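You operate a simulated robot arm through the tools that you are given. There is no shell and no other tool. Be economical: measure what you need, move in short steps, check, and stop when the job is done.

Carry out the task below with a simulated two-armed robot. There is one attempt and no reset: what you move stays moved.

Task
Set the four cushion gauges on the cabinet next to press C to 3 bar.

It is judged by the outcome, as a careful person would: the job done as asked, and still so three seconds after it is handed in. It fails if anything else is knocked over, pushed out of place, dropped, spilled or broken.

Robot
Two 7-joint arms with fingered hands on one trunk that stands fixed in place. Base frame: the origin is at the foot of the trunk, x ahead of it, y to its left, z up. Readings come in mm, degrees, newtons and seconds.
The left shoulder is at [59, 125, 1309], the right one opposite. With the tool pointing down near the work surface each hand reaches from about 440 to 820 mm from the base axis, measured 20 degrees to its own side. Payload 3.7 kg a hand.
Tool frame (each hand has its own): the origin (TCP) lies between the finger pads and is the grasp point; the fingertips stand 25 mm ahead of it; z points along the fingers, y is the line along which they close. Largest opening 88 mm; the body of the gripper starts 29 mm behind the TCP. The gripper is a hand of 5 fingers: y runs from the thumb to the fingers, the wrist lies at [-13, -97, -162] in the tool frame.
Orientation is that of the tool frame in the base frame, as [roll, pitch, yaw] about the fixed x, y, z axes, in that order (R = Rz(yaw) Ry(pitch) Rx(roll)). With the fingers straight down and the wrist toward the robot, the tool's x, y and z point along [0, 1, 0], [1, 0, 0] and [0, 0, -1] of the base frame.

Tools
- The arms move only by the tool drive_tool. It takes "left_steps", "right_steps" or both (then of equal length, played together; a hand with none holds still); each is a list of rows, each a list of 6 numbers: the shift along the tool's x, y, z in mm, then the turn, a rotation vector about the tool's x, y, z in degrees. In form: [[dx, dy, dz, wx, wy, wz], ...]. A call has 1 to 12 rows; each row is the pose to reach, as a shift and turn from the pose commanded when the call began, along the tool's axes at that moment. Rows are played at 5 a second. More than 50 mm and 8.6 degrees between two rows, and nothing of the call is played. Where a pose cannot be reached the arm comes as near as it can. A force on the tool above 40 N (or 10 N above the force at the start of the call, whichever is more), or a blocked arm, ends the call early, and 0.2 s more pass. In this call time passes only in rows, and 0.2 s behind the last. It gives the time, the measured TCP pose, the force on the tool (base axes), the opening and the grip force at its end, in the units of the frame above (readings bear some noise), with the torque about the TCP (base axes, N m) and any sound that the robot's microphone picked up.
- Cameras (640 x 400 px; columns grow to the right, rows downward): "scene" is now at [132.9, -3.2, 1529.7]; the picture's right is [-0.05, -1.00, 0.00], its down [0.26, -0.01, -0.96] and it looks along [0.96, -0.05, 0.26] (base axes); focal length 214 px, centre (320, 200). "left" rides on the left gripper at [-59, -79, -105] in its tool frame; the picture's right is [-0.73, -0.32, 0.61], its down [0.62, -0.68, 0.38] and it looks along [0.29, 0.66, 0.70] (tool axes); focal length 234 px, centre (320, 200). "right" rides on the right gripper at [59, -79, -105] in its tool frame; the picture's right is [-0.73, 0.32, -0.61], its down [-0.62, -0.68, 0.38] and it looks along [-0.29, 0.66, 0.70] (tool axes); focal length 234 px, centre (320, 200). There is no depth. A picture from a camera that has moved, and an enlarged one, comes with that camera's place and axes in the base frame and with its lens.
- camera(camera): a new picture of that camera. The clock stands still meanwhile.
- raise_lower(by): slides the trunk up (or, below 0, down) by that many mm; the arms and the scene camera ride with it, the base frame stays. It gives what a move gives, with no picture.
- finger_targets(index, middle, ring, little, thumb_bend, thumb_turn, hand): sets how far each is bent, from 0 (flat) to 1 (curled in); at 0.3 the hand is open as for a grip, at 0.7 the pads meet at the TCP. One left out holds its place. A second passes; each finger stops where it meets its share of the squeeze, and holds until it gets a number again. It is the only way to open and close the hand. It gives what a move gives, with no picture; readings hold the bend of each and the force on index, middle, ring, little, thumb and palm. thumb_turn goes from beside the hand (0) to across from the fingers (1), as for a grip.
- pan_tilt(pan, tilt): turns the head with the scene camera to pan (to the left, within 80 degrees either way) and tilt (down, from -29 to 69), counted from straight ahead of the robot. It gives what a move gives.
- inspect(camera, box): a new picture of the part [left, top, right, bottom] of that camera's present view, enlarged. The clock stands still meanwhile.
- finish_job(): hands the job in; it is judged then, once.

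Go step by step. Nothing tells you positions but the pictures and the camera data: compare them with the known pose of the tool, close in by small moves and look again before you grip or let go. The budget is 120 turns and 86 pictures, counting those below and the enlarged ones. Unless the task says otherwise, let go and move clear before handing in.

The tools are called after "Request:" as a command line: name --argument value ..., lists and objects as JSON in quotes. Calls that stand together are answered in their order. drive_tool: Moves the arms, as the interface text tells. Its arguments: {"type":"object","properties":{"left_steps":{"type":"array"},"right_steps":{"type":"array"}},"required":[]} The other tools are called the same way: raise_lower (by) slides the trunk up or down; finger_targets (index, middle, ring, little, thumb_bend, thumb_turn, hand) moves the fingers one by one; pan_tilt (pan, tilt) turns the head that bears the scene camera; camera (camera) takes a picture; inspect (camera, box) takes an enlarged picture of a part of a camera's view; finish_job () hands the job in.

At the start:

```text
time_s: 0.0
left_tcp_pos: [430.4, -57.7, 1605.8]
left_tcp_rot: [-179.7, 0.2, 90.2]
left_force: [0.8, -0.7, -0.2]
left_ft_torque: [0.01, 0.03, 0.0]
left_gripper_width: 87.9
left_finger_force: 0.0
left_shape: jaw
left_bend: [0.3, 0.3, 0.3, 0.3, 0.3, 0.98]
left_finger forces: [0.0, 0.0, 0.0, 0.0, 0.1, 0.1]
right_tcp_pos: [271.9, -334.7, 1609.2]
right_tcp_rot: [180.0, 0.0, 90.0]
right_force: [-0.6, -0.7, -0.5]
right_ft_torque: [0.01, -0.04, -0.02]
right_gripper_width: 87.7
right_finger_force: 0.1
right_shape: jaw
right_bend: [0.3, 0.3, 0.3, 0.3, 0.3, 0.98]
right_finger forces: [0.0, 0.0, 0.0, 0.1, 0.0, 0.0]
trunk travel left (down, up): [-325.0, 90.0]
head pan, tilt: [-80.2, 42.2]
```

scene: 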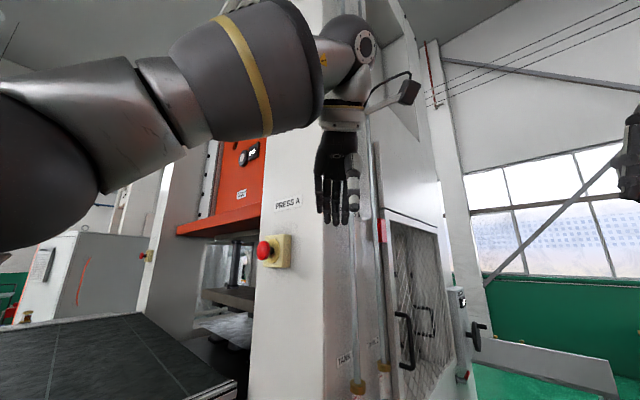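
right: 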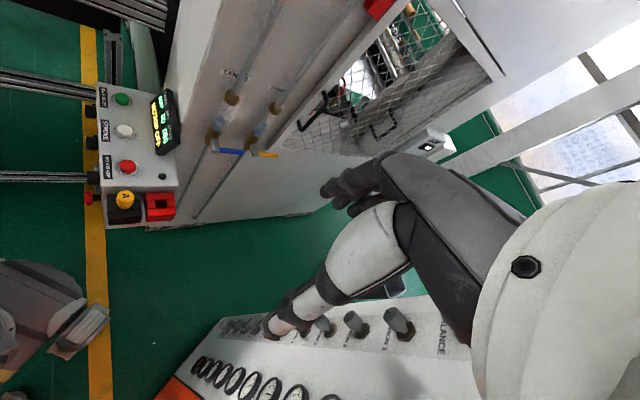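
left: 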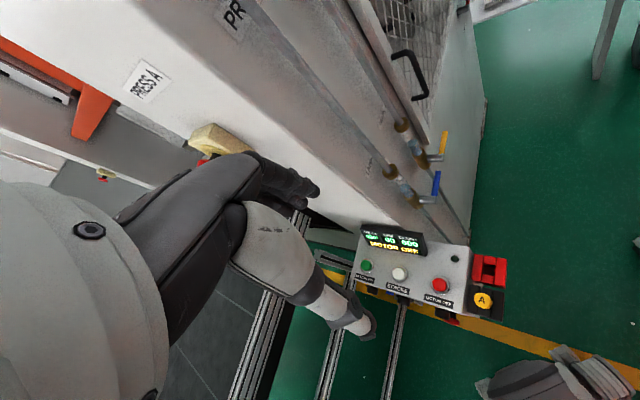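

The first views show press A ahead and, from the right hand's camera, a cabinet with gauges and knobs to the right. I'll turn the head to see that cabinet.

Request:
pan_tilt --pan -60 --tilt 40

Request:
camera --camera "scene"

```text
time_s: 0.8
left_tcp_pos: [432.2, -58.0, 1604.4]
left_tcp_rot: [-179.4, 0.2, 90.2]
left_force: [-1.2, 0.2, -0.4]
left_ft_torque: [-0.02, 0.02, 0.02]
left_gripper_width: 88.0
left_finger_force: 0.1
left_shape: jaw
left_bend: [0.3, 0.3, 0.3, 0.3, 0.3, 0.98]
left_finger forces: [0.0, 0.0, 0.0, 0.1, 0.1, 0.1]
right_tcp_pos: [272.7, -334.7, 1609.6]
right_tcp_rot: [179.9, -0.1, 90.0]
right_force: [0.3, 0.3, -0.4]
right_ft_torque: [-0.02, 0.01, -0.01]
right_gripper_width: 88.0
right_finger_force: 0.1
right_shape: jaw
right_bend: [0.3, 0.3, 0.3, 0.3, 0.3, 0.98]
right_finger forces: [0.1, 0.0, 0.0, 0.0, 0.0, 0.0]
trunk travel left (down, up): [-325.0, 90.0]
head pan, tilt: [-60.0, 40.0]
```

```text
82 pictures are left
camera scene: at [133.9, -3.6, 1527.9], right [-0.06, -1.0, 0.0], down [0.24, -0.01, -0.97], along [0.97, -0.06, 0.24], focal length 214 px, centre (320, 200)
```

scene: 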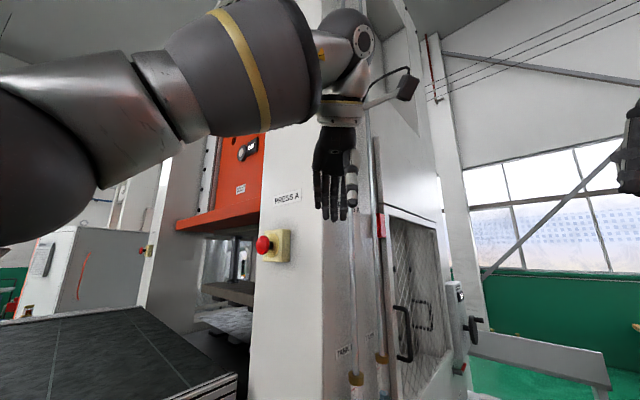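

The picture barely changed even though the head reports pan -60. It may not have settled, so I'll look again.

Request:
camera --camera "scene"

```text
81 pictures are left
camera scene: at [133.9, -3.6, 1527.9], right [-0.06, -1.0, 0.0], down [0.24, -0.01, -0.97], along [0.97, -0.06, 0.24], focal length 214 px, centre (320, 200)
```

scene: 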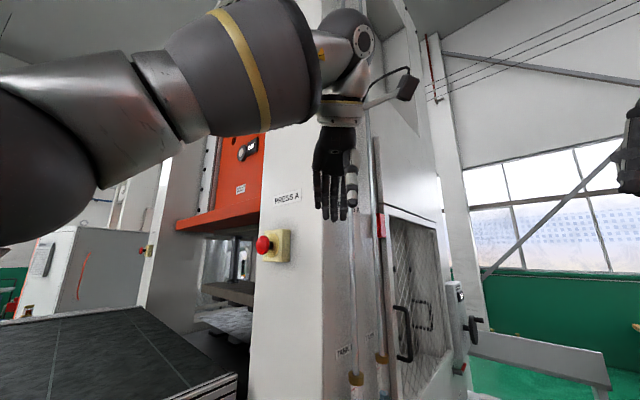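

The head reading and the camera axes disagree. I'll try another setting to see how they relate.

Request:
pan_tilt --pan -50 --tilt 60

Request:
camera --camera "scene"

```text
time_s: 1.7
left_tcp_pos: [431.9, -59.1, 1603.2]
left_tcp_rot: [-179.3, 0.2, 90.3]
left_force: [-0.3, -0.9, -0.6]
left_ft_torque: [-0.02, 0.01, 0.02]
left_gripper_width: 88.0
left_finger_force: 0.1
left_shape: jaw
left_bend: [0.3, 0.3, 0.3, 0.3, 0.3, 0.98]
left_finger forces: [0.0, 0.1, 0.0, 0.1, 0.1, 0.0]
right_tcp_pos: [272.6, -333.4, 1610.7]
right_tcp_rot: [-179.9, 0.0, 90.0]
right_force: [0.7, -0.2, 0.0]
right_ft_torque: [-0.04, -0.02, 0.01]
right_gripper_width: 87.7
right_finger_force: 0.1
right_shape: jaw
right_bend: [0.3, 0.3, 0.3, 0.3, 0.3, 0.98]
right_finger forces: [0.1, 0.1, 0.1, 0.1, 0.0, 0.0]
trunk travel left (down, up): [-325.0, 90.0]
head pan, tilt: [-50.0, 60.0]
```

```text
80 pictures are left
camera scene: at [134.1, -3.6, 1527.7], right [-0.06, -1.0, 0.0], down [0.24, -0.01, -0.97], along [0.97, -0.06, 0.24], focal length 214 px, centre (320, 200)
```

scene: 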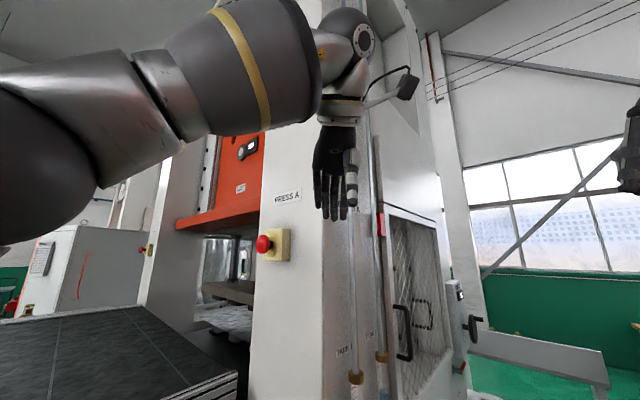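

The head camera doesn't really turn: the reading follows my commands, but the view stays put. I'll treat it as stuck and use the wrist cameras, starting with a closer look at the gauge cabinet.

Request:
inspect --camera "right" --box '[150, 270, 480, 400]'

Request:
drive_tool --right_steps '[[0, 0, 0, 0, 0, 7.5], [0, 0, 0, 0, 0, 15], [0, 0, 0, 0, 0, 22.5], [0, 0, 0, 0, 0, 30], [0, 0, 0, 0, 0, 37.5], [0, 0, 0, 0, 0, 45]]'

```text
1.94 times, centred on (315, 335) of right
camera zoom: at [194.8, -276.1, 1714.2], right [0.32, -0.73, 0.61], down [-0.68, -0.62, -0.38], along [0.66, -0.29, -0.7], focal length 454 px, centre (330, -62)
```

zoom: 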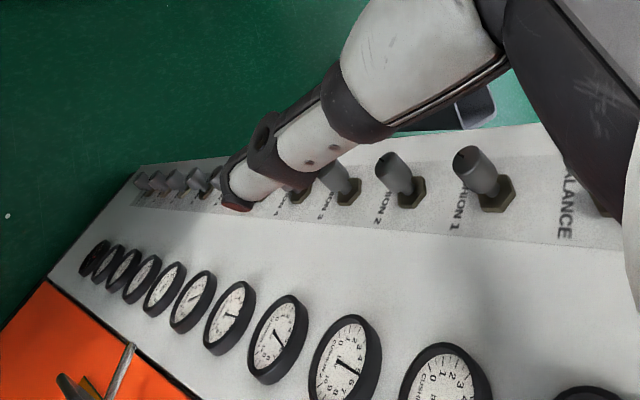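

```text
time_s: 3.1
left_tcp_pos: [431.6, -57.1, 1603.3]
left_tcp_rot: [-179.3, 0.2, 90.2]
left_force: [-0.2, 0.9, -0.6]
left_ft_torque: [-0.03, 0.01, 0.04]
left_gripper_width: 87.8
left_finger_force: 0.1
left_shape: jaw
left_bend: [0.3, 0.3, 0.3, 0.3, 0.3, 0.98]
left_finger forces: [0.0, 0.1, 0.0, 0.0, 0.0, 0.1]
right_tcp_pos: [273.8, -333.0, 1608.9]
right_tcp_rot: [-179.9, -0.1, 44.9]
right_force: [0.3, 0.0, 0.1]
right_ft_torque: [-0.01, -0.02, -0.01]
right_gripper_width: 87.8
right_finger_force: 0.0
right_shape: jaw
right_bend: [0.3, 0.3, 0.3, 0.3, 0.3, 0.98]
right_finger forces: [0.1, 0.1, 0.1, 0.0, 0.1, 0.0]
trunk travel left (down, up): [-325.0, 90.0]
head pan, tilt: [-50.0, 60.0]
```

The cabinet has a row of gauges with a regulator knob for each. I'll look at the new view.

Request:
camera --camera "right"

```text
78 pictures are left
camera right: at [259.7, -236.5, 1714.5], right [-0.29, -0.74, 0.61], down [-0.92, 0.04, -0.38], along [0.26, -0.67, -0.7], focal length 234 px, centre (320, 200)
```

right: 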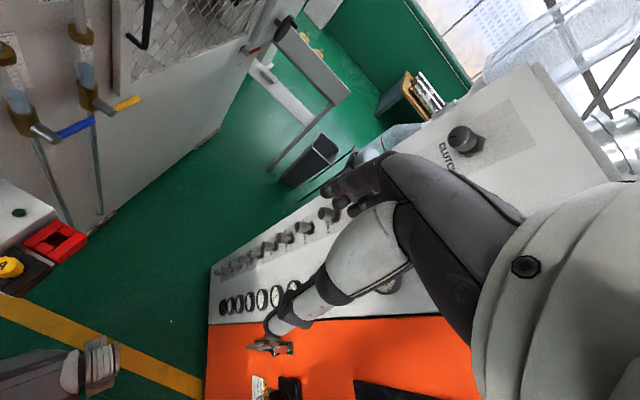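

The cabinet seems to be a tall panel facing the robot from the right (-y), with gauges and knobs in columns. I'll tilt the hand up so its camera looks at the panel level.

Request:
drive_tool --right_steps '[[0, 0, 0, -7.5, 0, 0], [0, 0, 0, -15, 0, 0], [0, 0, 0, -22.5, 0, 0], [0, 0, 0, -30, 0, 0], [0, 0, 0, -37.5, 0, 0], [0, 0, 0, -45, 0, 0]]'

Request:
camera --camera "right"

```text
time_s: 4.5
left_tcp_pos: [431.5, -57.3, 1603.9]
left_tcp_rot: [-179.3, 0.3, 90.2]
left_force: [-0.1, 0.8, -0.4]
left_ft_torque: [0.04, -0.03, 0.02]
left_gripper_width: 87.8
left_finger_force: 0.0
left_shape: jaw
left_bend: [0.3, 0.3, 0.3, 0.3, 0.3, 0.98]
left_finger forces: [0.0, 0.0, 0.0, 0.0, 0.0, 0.0]
right_tcp_pos: [272.7, -334.0, 1609.3]
right_tcp_rot: [134.9, 0.0, 45.0]
right_force: [0.5, 0.6, 0.6]
right_ft_torque: [0.01, 0.01, -0.02]
right_gripper_width: 87.6
right_finger_force: 0.2
right_shape: jaw
right_bend: [0.3, 0.3, 0.3, 0.3, 0.3, 0.98]
right_finger forces: [0.1, 0.0, 0.0, 0.0, 0.1, 0.0]
trunk travel left (down, up): [-325.0, 90.0]
head pan, tilt: [-50.0, 60.0]
```

```text
77 pictures are left
camera right: at [222.7, -201.1, 1627.1], right [-0.66, -0.37, 0.66], down [-0.59, -0.29, -0.75], along [0.47, -0.88, -0.03], focal length 234 px, centre (320, 200)
```

right: 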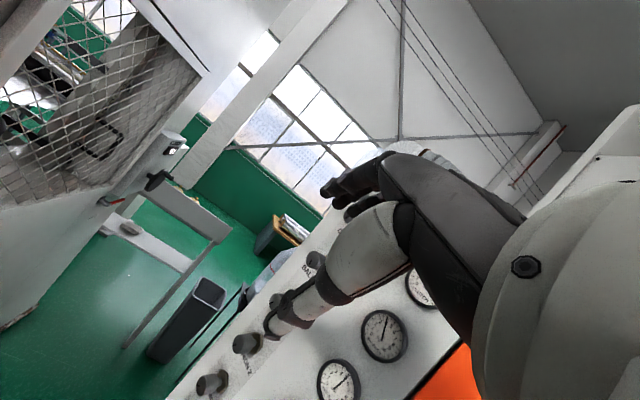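

Gauges form one column and knobs another, at larger x, on a face toward +y. I'll level the camera so it faces the panel and lower the hand to gauge the distance by parallax.

Request:
drive_tool --right_steps '[[0, -15, 15, -3.2, 0.7, 6.3], [0, -30, 30, -6.5, 1.5, 12.6], [0, -45, 45, -9.7, 2.2, 18.9], [0, -60, 60, -13.0, 2.9, 25.2], [0, -75, 75, -16.2, 3.6, 31.5], [0, -90, 90, -19.5, 4.4, 37.8], [0, -105, 105, -22.7, 5.1, 44.1]]'

Request:
camera --camera "right"

```text
time_s: 6.1
left_tcp_pos: [428.5, -59.0, 1605.9]
left_tcp_rot: [-179.7, 0.0, 90.1]
left_force: [0.5, -0.2, 0.7]
left_ft_torque: [0.0, -0.02, 0.0]
left_gripper_width: 87.6
left_finger_force: 0.0
left_shape: jaw
left_bend: [0.3, 0.3, 0.3, 0.3, 0.3, 0.98]
left_finger forces: [0.1, 0.0, 0.0, 0.1, 0.0, 0.0]
right_tcp_pos: [308.5, -352.9, 1509.9]
right_tcp_rot: [119.4, -38.6, 21.9]
right_force: [-1.0, 0.1, -1.4]
right_ft_torque: [0.02, -0.02, 0.03]
right_gripper_width: 87.8
right_finger_force: 0.0
right_shape: jaw
right_bend: [0.3, 0.3, 0.3, 0.3, 0.3, 0.98]
right_finger forces: [0.0, 0.0, 0.1, 0.0, 0.1, 0.1]
right hand out of reach, approached as far as the arm can: row 4, 5, 6, 7
trunk travel left (down, up): [-325.0, 90.0]
head pan, tilt: [-50.0, 60.0]
```

```text
76 pictures are left
camera right: at [313.0, -211.1, 1532.7], right [-1.0, 0.0, 0.0], down [0.0, 0.0, -1.0], along [0.0, -1.0, 0.0], focal length 234 px, centre (320, 200)
```

right: 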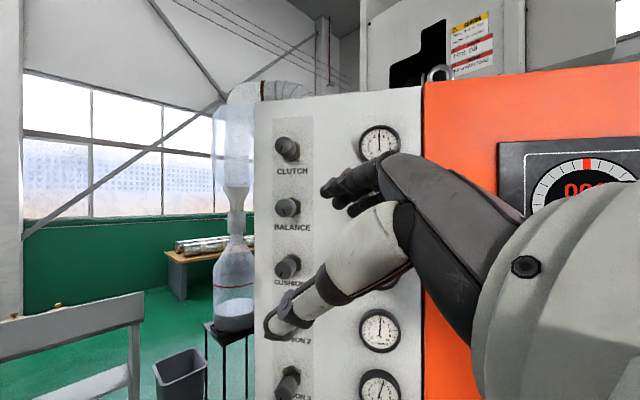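

Now I have an upright view: CLUTCH, BALANCE, CUSHION 1, 2, 3… with the knobs near x=374, y=-638, about 106 mm apart, and a gauge to the right of each. I'll lower the hand to see all the cushion rows.

Request:
drive_tool --right_steps '[[-23, -31, 11, 0, 0, 0], [-46, -62, 22, 0, 0, 0], [-69, -94, 33, 0, 0, 0], [-92, -125, 44, 0, 0, 0], [-115, -156, 55, 0, 0, 0], [-138, -187, 66, 0, 0, 0]]'

Request:
camera --camera "right"

```text
time_s: 7.5
left_tcp_pos: [428.6, -59.0, 1605.1]
left_tcp_rot: [-179.5, 0.1, 90.0]
left_force: [0.2, -0.2, -0.6]
left_ft_torque: [0.01, -0.01, 0.01]
left_gripper_width: 87.8
left_finger_force: 0.1
left_shape: jaw
left_bend: [0.3, 0.3, 0.3, 0.3, 0.3, 0.98]
left_finger forces: [0.1, 0.0, 0.0, 0.0, 0.0, 0.0]
right_tcp_pos: [391.6, -405.7, 1350.9]
right_tcp_rot: [119.5, -38.5, 21.8]
right_force: [-0.9, 0.7, 0.1]
right_ft_torque: [-0.05, -0.01, 0.0]
right_gripper_width: 87.7
right_finger_force: 0.0
right_shape: jaw
right_bend: [0.3, 0.3, 0.3, 0.3, 0.3, 0.98]
right_finger forces: [0.1, 0.1, 0.0, 0.0, 0.0, 0.0]
right hand out of reach, approached as far as the arm can: row 1, 2, 3, 4, 5, 6
trunk travel left (down, up): [-325.0, 90.0]
head pan, tilt: [-50.0, 60.0]
```

```text
75 pictures are left
camera right: at [396.0, -264.5, 1373.5], right [-1.0, 0.0, 0.0], down [0.0, 0.0, -1.0], along [0.0, -1.0, 0.0], focal length 234 px, centre (320, 200)
```

right: 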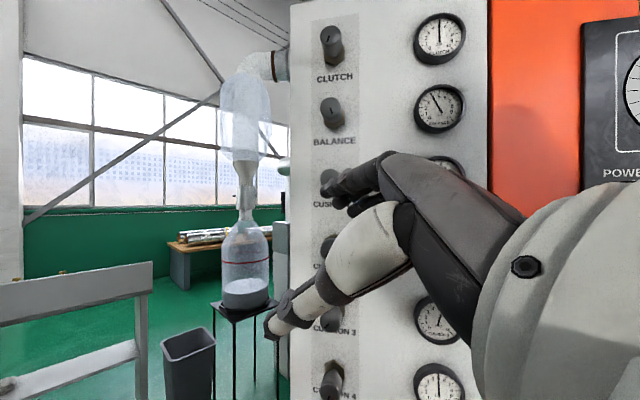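

Here the rows CLUTCH, BALANCE and CUSHION 1–4 are partly hidden by the hand. I'll enlarge the panel.

Request:
inspect --camera "right" --box '[280, 0, 500, 140]'

Request:
inspect --camera "right" --box '[280, 260, 500, 400]'

Request:
camera --camera "left"

```text
2.86 times, centred on (390, 70) of right
camera zoom: at [396.0, -264.5, 1373.5], right [-1.0, 0.0, 0.0], down [0.0, 0.0, -1.0], along [0.0, -1.0, 0.0], focal length 669 px, centre (120, 571)
```

zoom: 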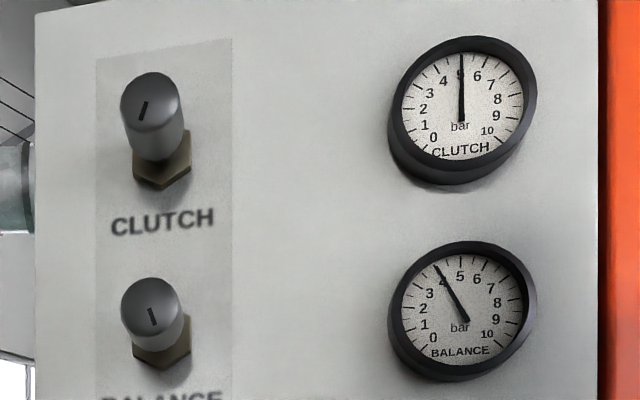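

```text
2.86 times, centred on (390, 330) of right
camera zoom: at [396.0, -264.5, 1373.5], right [-1.0, 0.0, 0.0], down [0.0, 0.0, -1.0], along [0.0, -1.0, 0.0], focal length 669 px, centre (120, -171)
```

zoom: 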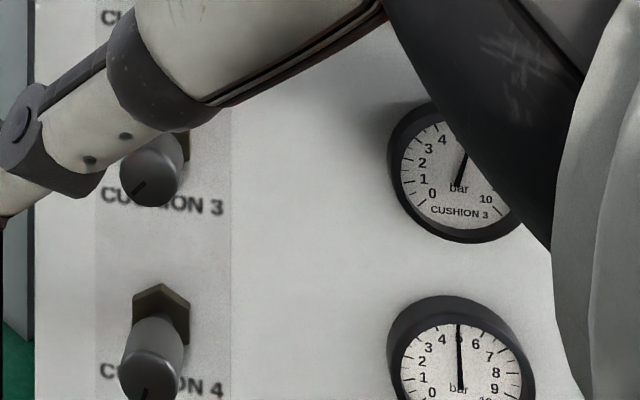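

```text
72 pictures are left
camera left: at [350.5, -117.0, 1711.8], right [-0.33, -0.73, -0.6], down [-0.69, 0.62, -0.38], along [0.65, 0.29, -0.7], focal length 234 px, centre (320, 200)
```

left: 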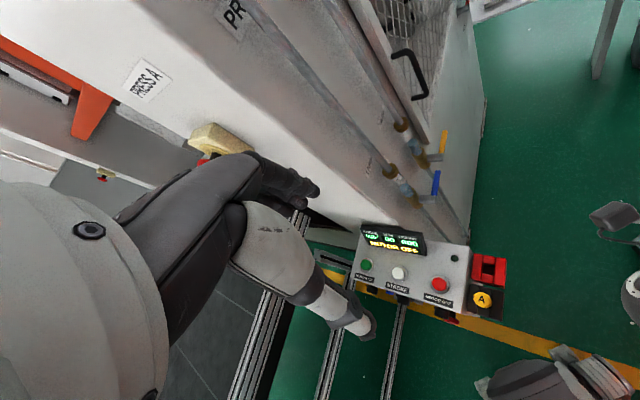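

The knobs carry an index mark and the gauges read 0–10 bar. Next I'll bring the hand to its working orientation (fingers toward the panel, wrist below) and check the reach.

Request:
drive_tool --right_steps '[[0, 0, 0, -5.0, -4.3, -4.5], [0, 0, 0, -10.1, -8.7, -9.1], [0, 0, 0, -15.1, -13.0, -13.6], [0, 0, 0, -20.1, -17.4, -18.2], [0, 0, 0, -25.1, -21.7, -22.7], [0, 0, 0, -30.2, -26.1, -27.3], [0, 0, 0, -35.2, -30.4, -31.8]]'

Request:
camera --camera "right"

```text
time_s: 9.1
left_tcp_pos: [430.6, -58.4, 1604.7]
left_tcp_rot: [-179.6, 0.1, 90.1]
left_force: [-0.1, 0.7, 0.2]
left_ft_torque: [-0.02, -0.01, 0.0]
left_gripper_width: 87.8
left_finger_force: 0.0
left_shape: jaw
left_bend: [0.3, 0.3, 0.3, 0.3, 0.3, 0.98]
left_finger forces: [0.1, 0.1, 0.1, 0.0, 0.0, 0.0]
right_tcp_pos: [436.6, -567.4, 1429.9]
right_tcp_rot: [90.8, 0.4, 0.4]
right_force: [-0.2, -0.9, 0.3]
right_ft_torque: [0.0, 0.01, 0.01]
right_gripper_width: 87.7
right_finger_force: 0.1
right_shape: jaw
right_bend: [0.3, 0.3, 0.3, 0.3, 0.3, 0.98]
right_finger forces: [0.0, 0.1, 0.0, 0.0, 0.0, 0.0]
right hand out of reach, approached as far as the arm can: row 1, 2, 3, 4, 5, 6, 7
trunk travel left (down, up): [-325.0, 90.0]
head pan, tilt: [-50.0, 60.0]
```

```text
71 pictures are left
camera right: at [494.9, -461.0, 1350.8], right [-0.73, 0.6, 0.34], down [-0.63, -0.38, -0.68], along [-0.28, -0.71, 0.65], focal length 234 px, centre (320, 200)
```

right: 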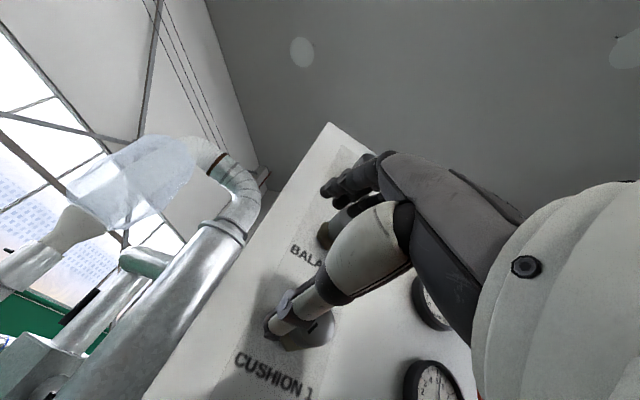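

The hand reached the facing orientation but was pushed out to (437, -567, 1430), since the pose was too near the shoulder. Fingertips are close to the knobs, so I'll back off a little and see how commands map.

Request:
drive_tool --right_steps '[[0, 0, -20, 0, 0, 0], [0, 0, -40, 0, 0, 0]]'

```text
time_s: 9.7
left_tcp_pos: [429.3, -58.9, 1605.0]
left_tcp_rot: [-179.7, 0.1, 90.1]
left_force: [0.0, 0.8, -0.2]
left_ft_torque: [0.02, 0.01, 0.0]
left_gripper_width: 87.9
left_finger_force: 0.0
left_shape: jaw
left_bend: [0.3, 0.3, 0.3, 0.3, 0.3, 0.98]
left_finger forces: [0.0, 0.0, 0.1, 0.1, 0.1, 0.0]
right_tcp_pos: [448.5, -561.2, 1445.8]
right_tcp_rot: [90.1, -0.1, 0.0]
right_force: [0.5, -0.4, -0.6]
right_ft_torque: [-0.01, 0.01, 0.01]
right_gripper_width: 87.7
right_finger_force: 0.0
right_shape: jaw
right_bend: [0.3, 0.3, 0.3, 0.3, 0.3, 0.98]
right_finger forces: [0.0, 0.0, 0.0, 0.1, 0.0, 0.0]
right hand out of reach, approached as far as the arm can: row 1, 2
trunk travel left (down, up): [-325.0, 90.0]
head pan, tilt: [-50.0, 60.0]
```

The arm is at its minimum reach here. Fingertips (y≈-586) are clear of the knobs (tops about y≈-612, x≈374, the hand at x≈448), so lowering the trunk is safe; the left hand has nothing close below it.

Request:
raise_lower --by -150

Request:
camera --camera "right"

Request:
camera --camera "scene"

```text
time_s: 11.4
left_tcp_pos: [430.6, -58.8, 1454.5]
left_tcp_rot: [-179.5, 0.4, 90.0]
left_force: [-1.1, 0.3, 0.7]
left_ft_torque: [0.02, -0.01, -0.02]
left_gripper_width: 87.8
left_finger_force: 0.1
left_shape: jaw
left_bend: [0.3, 0.3, 0.3, 0.3, 0.3, 0.98]
left_finger forces: [0.0, 0.0, 0.0, 0.0, 0.1, 0.1]
right_tcp_pos: [568.8, -561.7, 1150.0]
right_tcp_rot: [90.2, 19.9, -0.1]
right_force: [0.2, -0.6, 0.1]
right_ft_torque: [0.01, 0.0, 0.02]
right_gripper_width: 87.4
right_finger_force: 0.1
right_shape: jaw
right_bend: [0.3, 0.3, 0.3, 0.3, 0.3, 0.98]
right_finger forces: [0.0, 0.0, 0.0, 0.0, 0.0, 0.1]
trunk travel left (down, up): [-175.0, 240.0]
head pan, tilt: [-50.0, 60.0]
```

```text
70 pictures are left
camera right: at [599.1, -455.9, 1055.5], right [-0.57, 0.61, 0.55], down [-0.82, -0.38, -0.43], along [-0.05, -0.7, 0.71], focal length 234 px, centre (320, 200)
```

right: 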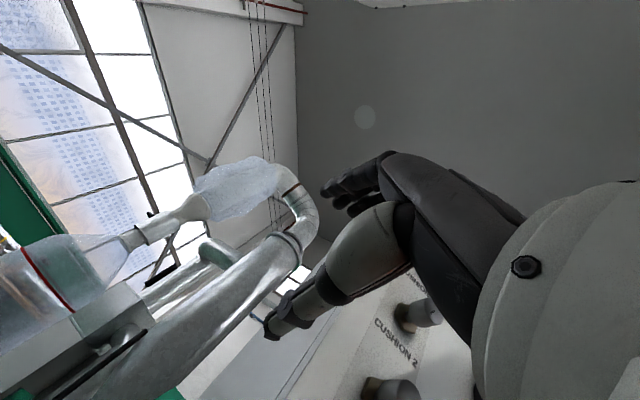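

```text
69 pictures are left
camera scene: at [263.1, 31.5, 1299.4], right [0.34, -0.94, 0.0], down [-0.49, -0.18, -0.85], along [0.8, 0.29, -0.52], focal length 214 px, centre (320, 200)
```

scene: 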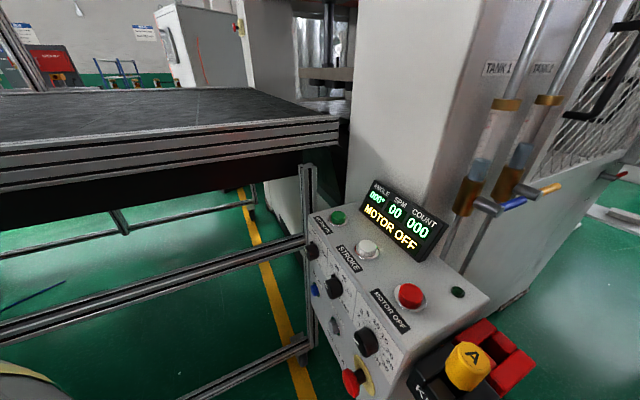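

The trunk move carried the right hand to (569, -562, 1150), tilted 20°, and the scene camera moved too. I'll retreat the right hand gently from the pipework and watch how it tracks.

Request:
drive_tool --right_steps '[[0, 0, -20, 0, 0, 0], [0, 0, -40, 0, 0, 0]]'

```text
time_s: 12.0
left_tcp_pos: [431.9, -58.3, 1453.0]
left_tcp_rot: [-179.5, 0.3, 90.1]
left_force: [0.9, 0.3, 0.3]
left_ft_torque: [0.01, -0.01, 0.04]
left_gripper_width: 87.7
left_finger_force: 0.0
left_shape: jaw
left_bend: [0.3, 0.3, 0.3, 0.3, 0.3, 0.98]
left_finger forces: [0.0, 0.1, 0.0, 0.0, 0.0, 0.1]
right_tcp_pos: [585.4, -549.0, 1160.2]
right_tcp_rot: [90.4, 19.8, 0.0]
right_force: [0.4, 1.0, 0.4]
right_ft_torque: [0.0, 0.0, 0.0]
right_gripper_width: 88.0
right_finger_force: 0.1
right_shape: jaw
right_bend: [0.3, 0.3, 0.3, 0.3, 0.3, 0.98]
right_finger forces: [0.0, 0.0, 0.0, 0.0, 0.0, 0.0]
right hand out of reach, approached as far as the arm can: row 1, 2
trunk travel left (down, up): [-175.0, 240.0]
head pan, tilt: [-50.0, 60.0]
```

Right arm is still at its reach limit. The trunk was better high, as the wrist then hangs below the shoulder, so I'll bring it back up along the same path.

Request:
raise_lower --by 150

Request:
camera --camera "right"

```text
time_s: 13.8
left_tcp_pos: [432.9, -58.0, 1602.6]
left_tcp_rot: [-179.4, 0.3, 90.0]
left_force: [0.3, -0.2, -0.5]
left_ft_torque: [0.02, 0.03, -0.04]
left_gripper_width: 87.6
left_finger_force: 0.1
left_shape: jaw
left_bend: [0.3, 0.3, 0.3, 0.3, 0.3, 0.98]
left_finger forces: [0.0, 0.0, 0.0, 0.0, 0.0, 0.0]
right_tcp_pos: [584.9, -549.4, 1308.2]
right_tcp_rot: [90.3, 20.0, 0.1]
right_force: [0.8, 0.7, -0.2]
right_ft_torque: [-0.02, 0.03, -0.01]
right_gripper_width: 87.7
right_finger_force: 0.1
right_shape: jaw
right_bend: [0.3, 0.3, 0.3, 0.3, 0.3, 0.98]
right_finger forces: [0.1, 0.0, 0.0, 0.0, 0.0, 0.0]
trunk travel left (down, up): [-325.0, 90.0]
head pan, tilt: [-50.0, 60.0]
```

```text
68 pictures are left
camera right: at [614.5, -443.7, 1214.2], right [-0.57, 0.61, 0.55], down [-0.82, -0.38, -0.43], along [-0.05, -0.7, 0.71], focal length 234 px, centre (320, 200)
```

right: 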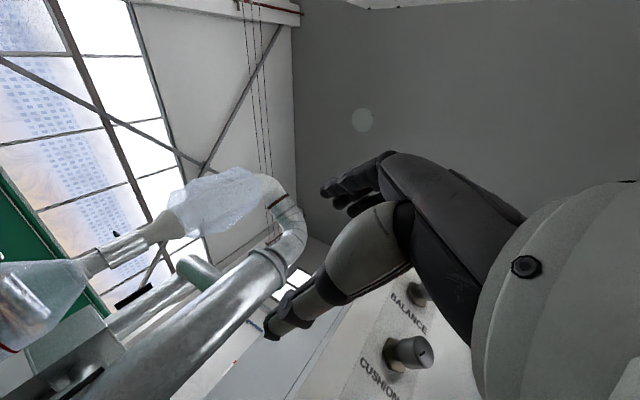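

The hand is now higher at x≈585. I'll check where the scene camera is, to learn whether the trunk leaned.

Request:
camera --camera "scene"

```text
67 pictures are left
camera scene: at [139.7, 10.5, 1447.1], right [0.11, -0.99, 0.0], down [-0.6, -0.07, -0.8], along [0.79, 0.09, -0.61], focal length 214 px, centre (320, 200)
```

scene: 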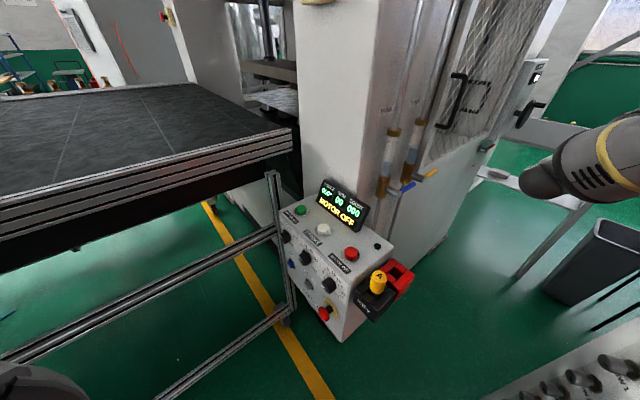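

The trunk evidently shifts and leans as part of reaching, so the arm should have freedom now. I'll move back toward the knob column with the hand level, staying about 35 mm in front of the knobs.

Request:
drive_tool --right_steps '[[-31, -23, -4, 0, 0, 4], [-62, -47, -8, 0, 0, 8], [-92, -70, -12, 0, 0, 12], [-123, -94, -16, 0, 0, 16], [-154, -117, -20, 0, 0, 20]]'

Request:
camera --camera "right"

```text
time_s: 15.0
left_tcp_pos: [431.0, -59.2, 1603.8]
left_tcp_rot: [-179.5, 0.2, 90.0]
left_force: [-0.6, -0.6, -0.2]
left_ft_torque: [-0.02, 0.0, -0.04]
left_gripper_width: 87.8
left_finger_force: 0.0
left_shape: jaw
left_bend: [0.3, 0.3, 0.3, 0.3, 0.3, 0.98]
left_finger forces: [0.1, 0.0, 0.1, 0.0, 0.0, 0.1]
right_tcp_pos: [420.9, -619.0, 1257.5]
right_tcp_rot: [90.5, -0.2, -0.1]
right_force: [0.1, 0.6, 0.2]
right_ft_torque: [0.01, -0.04, 0.0]
right_gripper_width: 87.8
right_finger_force: 0.1
right_shape: jaw
right_bend: [0.3, 0.3, 0.3, 0.3, 0.3, 0.98]
right_finger forces: [0.0, 0.1, 0.0, 0.0, 0.0, 0.0]
right hand out of reach, approached as far as the arm can: row 2, 3, 4, 5
trunk travel left (down, up): [-325.0, 90.0]
head pan, tilt: [-50.0, 60.0]
```

```text
66 pictures are left
camera right: at [480.1, -513.7, 1179.4], right [-0.73, 0.61, 0.33], down [-0.62, -0.38, -0.69], along [-0.29, -0.7, 0.65], focal length 234 px, centre (320, 200)
```

right: 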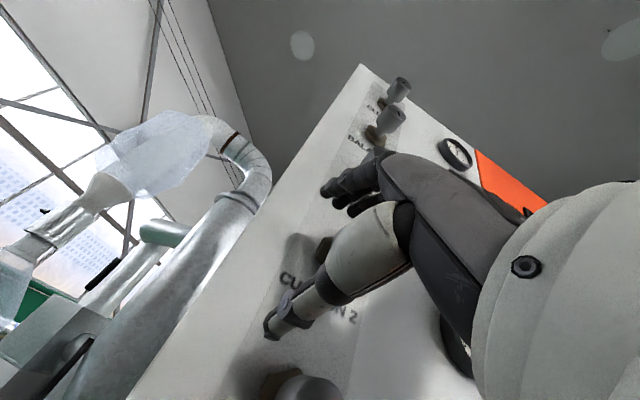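

The arm again deflected outward, with fingertips now near the panel at y≈-644 but touching nothing. The right arm is too cramped for this; the left arm reaches across with a better geometry. I'll first withdraw the right hand up and back to use its camera as an observer.

Request:
drive_tool --right_steps '[[0, 15, -30, 7, 0, 0], [0, 35, -60, 14, 0, 0], [0, 60, -95, 21, 0, 0], [0, 90, -130, 28, 0, 0], [0, 120, -165, 35, 0, 0], [0, 150, -200, 42, 0, 0]]'

Request:
camera --camera "right"

```text
time_s: 16.4
left_tcp_pos: [431.1, -58.2, 1603.9]
left_tcp_rot: [-179.6, 0.3, 89.9]
left_force: [-0.4, -0.1, 0.0]
left_ft_torque: [0.0, -0.04, 0.0]
left_gripper_width: 87.6
left_finger_force: 0.1
left_shape: jaw
left_bend: [0.3, 0.3, 0.3, 0.3, 0.3, 0.98]
left_finger forces: [0.0, 0.1, 0.0, 0.0, 0.1, 0.1]
right_tcp_pos: [421.4, -418.7, 1412.5]
right_tcp_rot: [132.4, -0.1, 0.1]
right_force: [-0.2, 0.2, -0.6]
right_ft_torque: [0.0, 0.01, -0.01]
right_gripper_width: 88.0
right_finger_force: 0.1
right_shape: jaw
right_bend: [0.3, 0.3, 0.3, 0.3, 0.3, 0.98]
right_finger forces: [0.0, 0.1, 0.0, 0.1, 0.0, 0.0]
trunk travel left (down, up): [-325.0, 90.0]
head pan, tilt: [-50.0, 60.0]
```

```text
65 pictures are left
camera right: at [480.2, -289.3, 1425.0], right [-0.73, 0.23, 0.65], down [-0.62, 0.18, -0.76], along [-0.29, -0.96, 0.01], focal length 234 px, centre (320, 200)
```

right: 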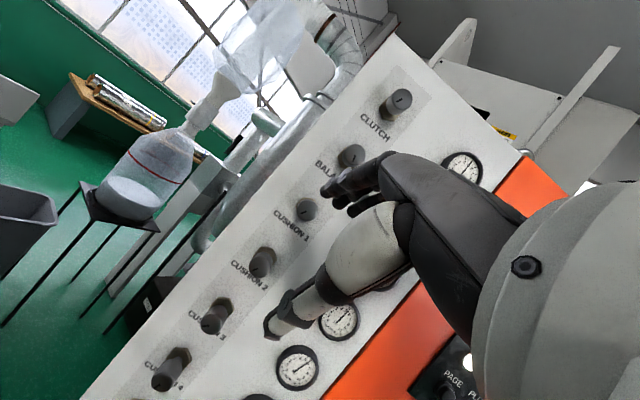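

That move tracked exactly, so this tilted pose is within reach. I'll shift the right hand up and to the right to view the gauges and the press beside them.

Request:
drive_tool --right_steps '[[-28, 17, -32, 0, 0, 0], [-56, 34, -64, 0, 0, 0], [-84, 51, -95, 0, 0, 0], [-112, 68, -127, 0, 0, 0], [-140, 85, -159, 0, 0, 0]]'

Request:
camera --camera "right"

```text
time_s: 17.6
left_tcp_pos: [432.5, -58.2, 1603.1]
left_tcp_rot: [-179.7, 0.3, 90.0]
left_force: [0.1, -0.5, 0.5]
left_ft_torque: [0.02, 0.0, -0.01]
left_gripper_width: 87.7
left_finger_force: 0.1
left_shape: jaw
left_bend: [0.3, 0.3, 0.3, 0.3, 0.3, 0.98]
left_finger forces: [0.0, 0.1, 0.0, 0.0, 0.1, 0.0]
right_tcp_pos: [286.4, -434.7, 1568.6]
right_tcp_rot: [132.4, -0.1, 0.5]
right_force: [0.2, -0.3, -0.1]
right_ft_torque: [0.01, 0.03, 0.02]
right_gripper_width: 87.9
right_finger_force: 0.1
right_shape: jaw
right_bend: [0.3, 0.3, 0.3, 0.3, 0.3, 0.98]
right_finger forces: [0.1, 0.1, 0.1, 0.1, 0.0, 0.0]
right hand out of reach, approached as far as the arm can: row 1, 2, 3, 4, 5
trunk travel left (down, up): [-325.0, 90.0]
head pan, tilt: [-50.0, 60.0]
```

```text
64 pictures are left
camera right: at [345.4, -302.7, 1581.6], right [-0.73, 0.22, 0.65], down [-0.62, 0.17, -0.76], along [-0.28, -0.96, 0.02], focal length 234 px, centre (320, 200)
```

right: 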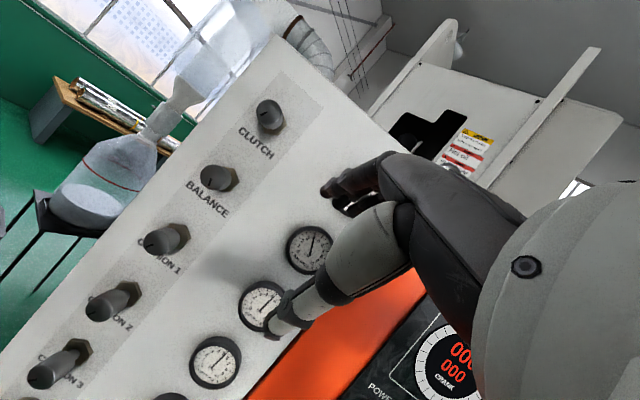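

I can see knobs and gauges well from here. Next I'll yaw the camera right to find which press stands beside this cabinet.

Request:
drive_tool --right_steps '[[0, 0, 0, 0, -5.9, 5.4], [0, 0, 0, 0, -11.8, 10.8], [0, 0, 0, 0, -17.7, 16.2], [0, 0, 0, 0, -23.6, 21.6], [0, 0, 0, 0, -29.5, 27]]'

Request:
camera --camera "right"

```text
time_s: 18.8
left_tcp_pos: [433.4, -57.2, 1604.3]
left_tcp_rot: [-179.3, 0.4, 90.1]
left_force: [0.4, 0.2, -0.4]
left_ft_torque: [-0.03, 0.01, 0.02]
left_gripper_width: 87.7
left_finger_force: 0.0
left_shape: jaw
left_bend: [0.3, 0.3, 0.3, 0.3, 0.3, 0.98]
left_finger forces: [0.0, 0.0, 0.0, 0.0, 0.1, 0.0]
right_tcp_pos: [301.3, -620.0, 1545.9]
right_tcp_rot: [132.1, -0.4, -39.8]
right_force: [3.0, 7.8, 1.2]
right_ft_torque: [-0.24, 0.12, -0.13]
right_gripper_width: 87.3
right_finger_force: 0.1
right_shape: jaw
right_bend: [0.31, 0.3, 0.3, 0.3, 0.3, 0.98]
right_finger forces: [7.8, 0.0, 0.0, 0.1, 0.0, 0.0]
right hand out of reach, approached as far as the arm can: row 1, 2, 3, 4, 5
trunk travel left (down, up): [-325.0, 90.0]
head pan, tilt: [-50.0, 60.0]
```

```text
63 pictures are left
camera right: at [431.0, -557.8, 1557.5], right [-0.41, 0.65, 0.64], down [-0.36, 0.53, -0.77], along [-0.84, -0.55, 0.02], focal length 234 px, centre (320, 200)
```

right: 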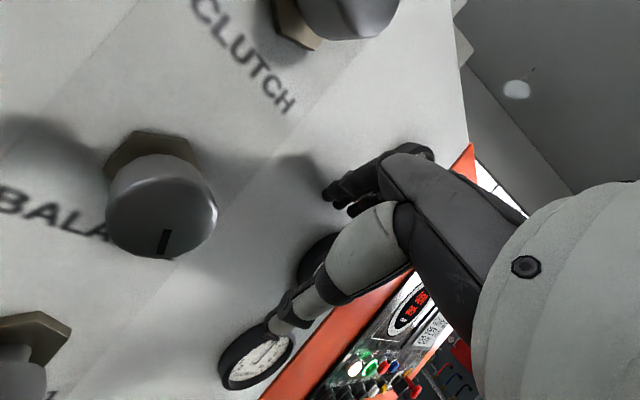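

The deflection brought the index finger onto the panel (about 8 N). I'll back straight off in +y while undoing the yaw.

Request:
drive_tool --right_steps '[[-19, -15, -17, 0, 0, 0], [-42, -25, -36, 0, 5.9, -5.4], [-63, -35, -54, 0, 11.8, -10.8], [-85, -47, -72, 0, 17.7, -16.2], [-106, -58, -90, 0, 23.6, -21.6], [-127, -70, -108, 0, 29.5, -27]]'

Request:
camera --camera "right"

```text
time_s: 20.2
left_tcp_pos: [430.7, -58.4, 1604.1]
left_tcp_rot: [-179.6, 0.3, 90.0]
left_force: [0.0, 0.9, 0.7]
left_ft_torque: [-0.03, -0.02, 0.02]
left_gripper_width: 87.7
left_finger_force: 0.1
left_shape: jaw
left_bend: [0.3, 0.3, 0.3, 0.3, 0.3, 0.98]
left_finger forces: [0.0, 0.1, 0.0, 0.0, 0.0, 0.1]
right_tcp_pos: [281.7, -437.9, 1563.5]
right_tcp_rot: [132.1, -0.1, 0.0]
right_force: [-0.2, 0.1, -0.3]
right_ft_torque: [0.01, -0.02, 0.02]
right_gripper_width: 87.7
right_finger_force: 0.0
right_shape: jaw
right_bend: [0.3, 0.3, 0.3, 0.3, 0.3, 0.98]
right_finger forces: [0.0, 0.0, 0.1, 0.1, 0.1, 0.0]
right hand out of reach, approached as far as the arm can: row 1, 2, 3, 4, 5
trunk travel left (down, up): [-325.0, 90.0]
head pan, tilt: [-50.0, 60.0]
```

```text
62 pictures are left
camera right: at [341.6, -306.8, 1575.1], right [-0.73, 0.23, 0.65], down [-0.62, 0.17, -0.76], along [-0.29, -0.96, 0.02], focal length 234 px, centre (320, 200)
```

right: 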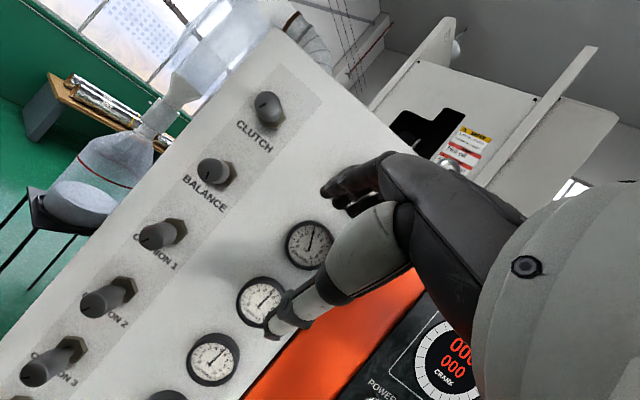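

All clear and undisturbed. I'll enlarge the gauges to read them.

Request:
inspect --camera "right" --box '[10, 200, 330, 400]'

```text
2.00 times, centred on (170, 300) of right
camera zoom: at [341.6, -306.8, 1575.1], right [-0.73, 0.23, 0.65], down [-0.62, 0.17, -0.76], along [-0.29, -0.96, 0.02], focal length 468 px, centre (620, 0)
```

zoom: 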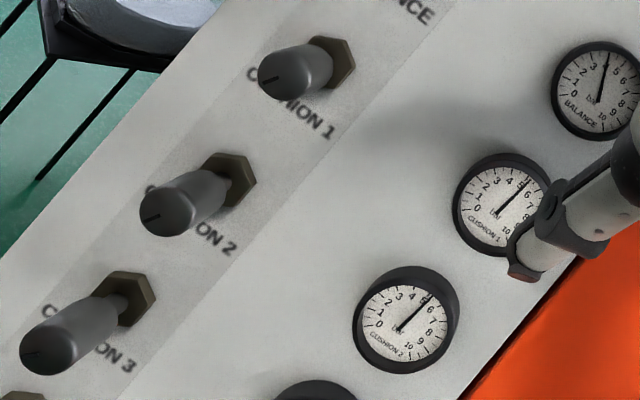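

Cushion 1 and 2 read about 5 bar. I'll leave the right hand as an observer but ease it slightly back and tip it down, away from its reach limit, before bringing the left hand in.

Request:
drive_tool --right_steps '[[0, -5, -15, 6, 0, 0], [0, -10, -30, 12, 0, 0], [0, -15, -45, 18, 0, 0]]'

Request:
camera --camera "right"

Request:
camera --camera "scene"

```text
time_s: 21.0
left_tcp_pos: [431.6, -57.8, 1603.8]
left_tcp_rot: [-179.6, 0.3, 90.0]
left_force: [0.0, 0.4, 0.0]
left_ft_torque: [0.02, -0.01, 0.0]
left_gripper_width: 87.8
left_finger_force: 0.0
left_shape: jaw
left_bend: [0.3, 0.3, 0.3, 0.3, 0.3, 0.98]
left_finger forces: [0.0, 0.0, 0.1, 0.1, 0.1, 0.1]
right_tcp_pos: [287.1, -424.2, 1568.3]
right_tcp_rot: [150.3, -0.2, 0.2]
right_force: [-0.8, 0.2, 0.2]
right_ft_torque: [-0.01, -0.02, -0.01]
right_gripper_width: 87.8
right_finger_force: 0.0
right_shape: jaw
right_bend: [0.3, 0.3, 0.3, 0.3, 0.3, 0.98]
right_finger forces: [0.0, 0.0, 0.0, 0.1, 0.0, 0.0]
right hand out of reach, approached as far as the arm can: row 1, 2, 3
trunk travel left (down, up): [-325.0, 90.0]
head pan, tilt: [-50.0, 60.0]
```

```text
60 pictures are left
camera right: at [346.1, -304.9, 1620.1], right [-0.73, 0.02, 0.68], down [-0.62, 0.4, -0.67], along [-0.29, -0.92, -0.28], focal length 234 px, centre (320, 200)
```

right: 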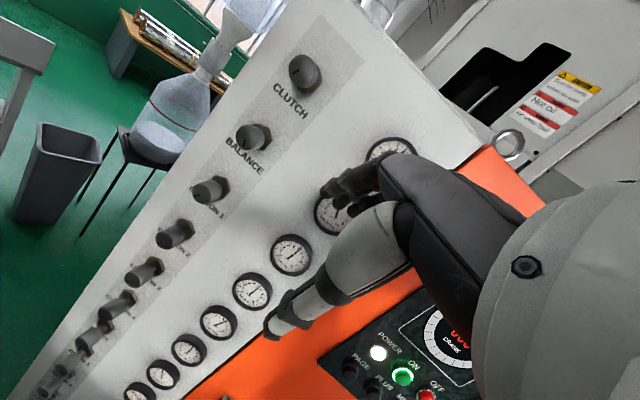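

```text
59 pictures are left
camera scene: at [138.9, 11.0, 1447.0], right [0.11, -0.99, 0.0], down [-0.6, -0.07, -0.79], along [0.79, 0.09, -0.61], focal length 214 px, centre (320, 200)
```

scene: 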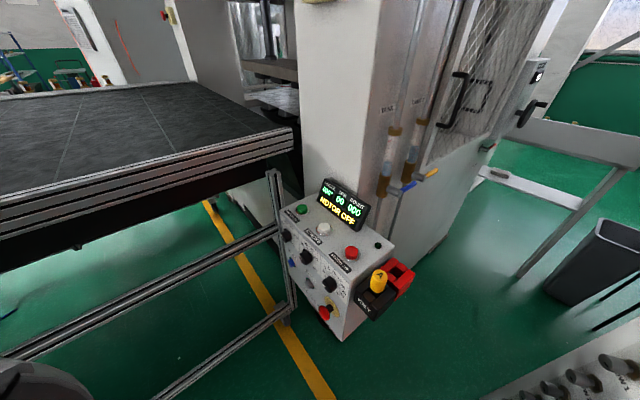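

Excellent view: the gauges for CUSHION 1–4 are visible, with more rows below. I still want to confirm the press name, so I'll try the head once more.

Request:
pan_tilt --pan -80 --tilt 20

Request:
camera --camera "scene"

Request:
inspect --camera "right" --box '[20, 200, 340, 400]'

```text
time_s: 22.0
left_tcp_pos: [431.2, -60.3, 1603.7]
left_tcp_rot: [-179.6, 0.1, 90.0]
left_force: [0.8, 0.3, -0.4]
left_ft_torque: [0.01, 0.05, 0.0]
left_gripper_width: 87.6
left_finger_force: 0.2
left_shape: jaw
left_bend: [0.3, 0.3, 0.3, 0.3, 0.3, 0.98]
left_finger forces: [0.0, 0.0, 0.1, 0.1, 0.0, 0.1]
right_tcp_pos: [286.0, -426.0, 1568.2]
right_tcp_rot: [150.2, -0.3, 0.3]
right_force: [-0.5, -0.8, 0.0]
right_ft_torque: [0.02, 0.01, 0.0]
right_gripper_width: 88.0
right_finger_force: 0.0
right_shape: jaw
right_bend: [0.3, 0.3, 0.3, 0.3, 0.3, 0.98]
right_finger forces: [0.0, 0.0, 0.0, 0.1, 0.1, 0.0]
trunk travel left (down, up): [-325.0, 90.0]
head pan, tilt: [-80.0, 20.0]
```

```text
58 pictures are left
camera scene: at [145.1, 10.5, 1471.7], right [0.1, -0.99, 0.0], down [-0.37, -0.04, -0.93], along [0.92, 0.09, -0.37], focal length 214 px, centre (320, 200)
```

scene: 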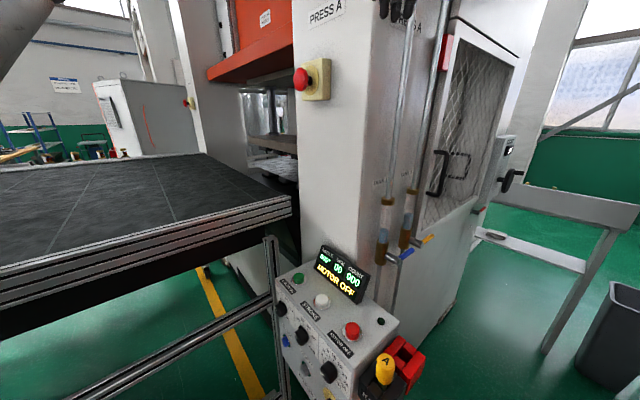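

```text
2.00 times, centred on (180, 300) of right
camera zoom: at [346.0, -305.2, 1619.9], right [-0.73, 0.02, 0.68], down [-0.62, 0.4, -0.67], along [-0.29, -0.92, -0.28], focal length 468 px, centre (600, 0)
```

zoom: 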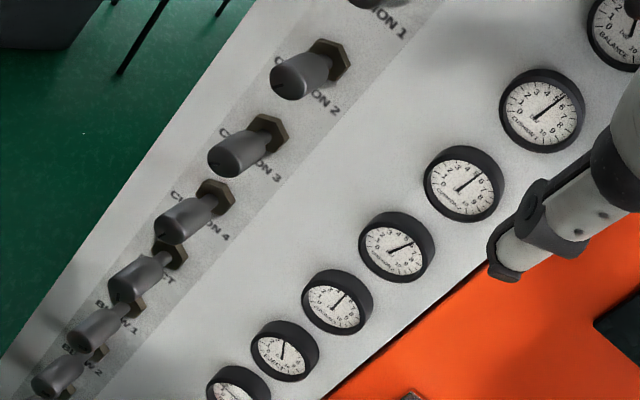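

The tilt responds, but pan doesn't go right. I'll test panning left to find the other presses.

Request:
pan_tilt --pan 60 --tilt 10

Request:
camera --camera "scene"

```text
time_s: 24.3
left_tcp_pos: [431.6, -58.9, 1604.2]
left_tcp_rot: [-179.5, 0.4, 90.0]
left_force: [-0.7, -0.3, -0.2]
left_ft_torque: [0.02, -0.03, 0.0]
left_gripper_width: 87.6
left_finger_force: 0.0
left_shape: jaw
left_bend: [0.3, 0.3, 0.3, 0.3, 0.3, 0.98]
left_finger forces: [0.0, 0.0, 0.0, 0.0, 0.0, 0.0]
right_tcp_pos: [286.0, -425.8, 1568.3]
right_tcp_rot: [150.1, -0.3, 0.3]
right_force: [-0.2, 0.7, -0.3]
right_ft_torque: [0.02, 0.01, 0.02]
right_gripper_width: 87.9
right_finger_force: 0.1
right_shape: jaw
right_bend: [0.3, 0.3, 0.3, 0.3, 0.3, 0.98]
right_finger forces: [0.0, 0.0, 0.0, 0.1, 0.1, 0.0]
trunk travel left (down, up): [-325.0, 90.0]
head pan, tilt: [60.0, 10.0]
```

```text
56 pictures are left
camera scene: at [99.3, 81.6, 1490.8], right [0.87, -0.5, 0.0], down [-0.09, -0.15, -0.98], along [0.49, 0.85, -0.17], focal length 214 px, centre (320, 200)
```

scene: 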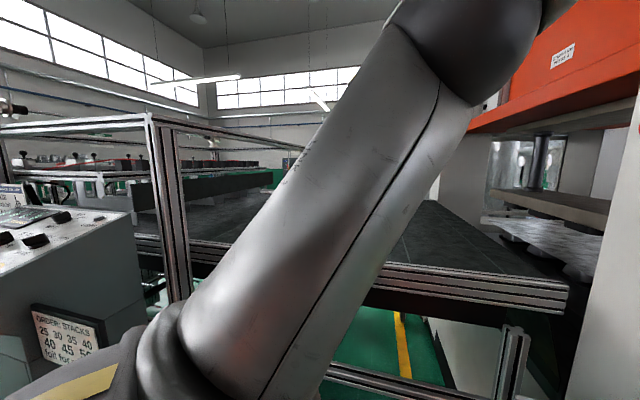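

Panning left works; to the right the raised right arm blocks the head. I'll check the far left too.

Request:
pan_tilt --pan 80 --tilt 15

Request:
camera --camera "scene"

```text
time_s: 25.1
left_tcp_pos: [432.3, -59.0, 1603.9]
left_tcp_rot: [-179.4, 0.4, 90.0]
left_force: [0.2, 0.4, 0.6]
left_ft_torque: [-0.02, 0.02, 0.02]
left_gripper_width: 87.5
left_finger_force: 0.1
left_shape: jaw
left_bend: [0.3, 0.3, 0.3, 0.3, 0.3, 0.98]
left_finger forces: [0.1, 0.1, 0.1, 0.1, 0.1, 0.0]
right_tcp_pos: [287.4, -425.6, 1568.4]
right_tcp_rot: [150.2, -0.1, 0.2]
right_force: [-0.7, -0.4, -0.4]
right_ft_torque: [-0.03, 0.0, 0.03]
right_gripper_width: 87.9
right_finger_force: 0.0
right_shape: jaw
right_bend: [0.3, 0.3, 0.3, 0.3, 0.3, 0.98]
right_finger forces: [0.0, 0.0, 0.1, 0.1, 0.0, 0.0]
trunk travel left (down, up): [-325.0, 90.0]
head pan, tilt: [80.0, 15.0]
```

```text
55 pictures are left
camera scene: at [69.1, 93.1, 1482.7], right [0.98, -0.17, 0.0], down [-0.05, -0.25, -0.97], along [0.17, 0.95, -0.26], focal length 214 px, centre (320, 200)
```

scene: 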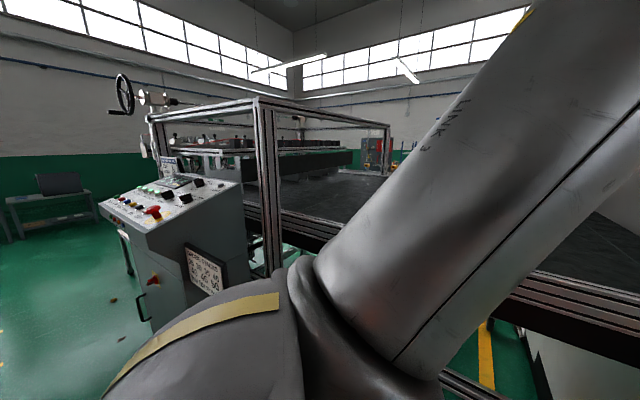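

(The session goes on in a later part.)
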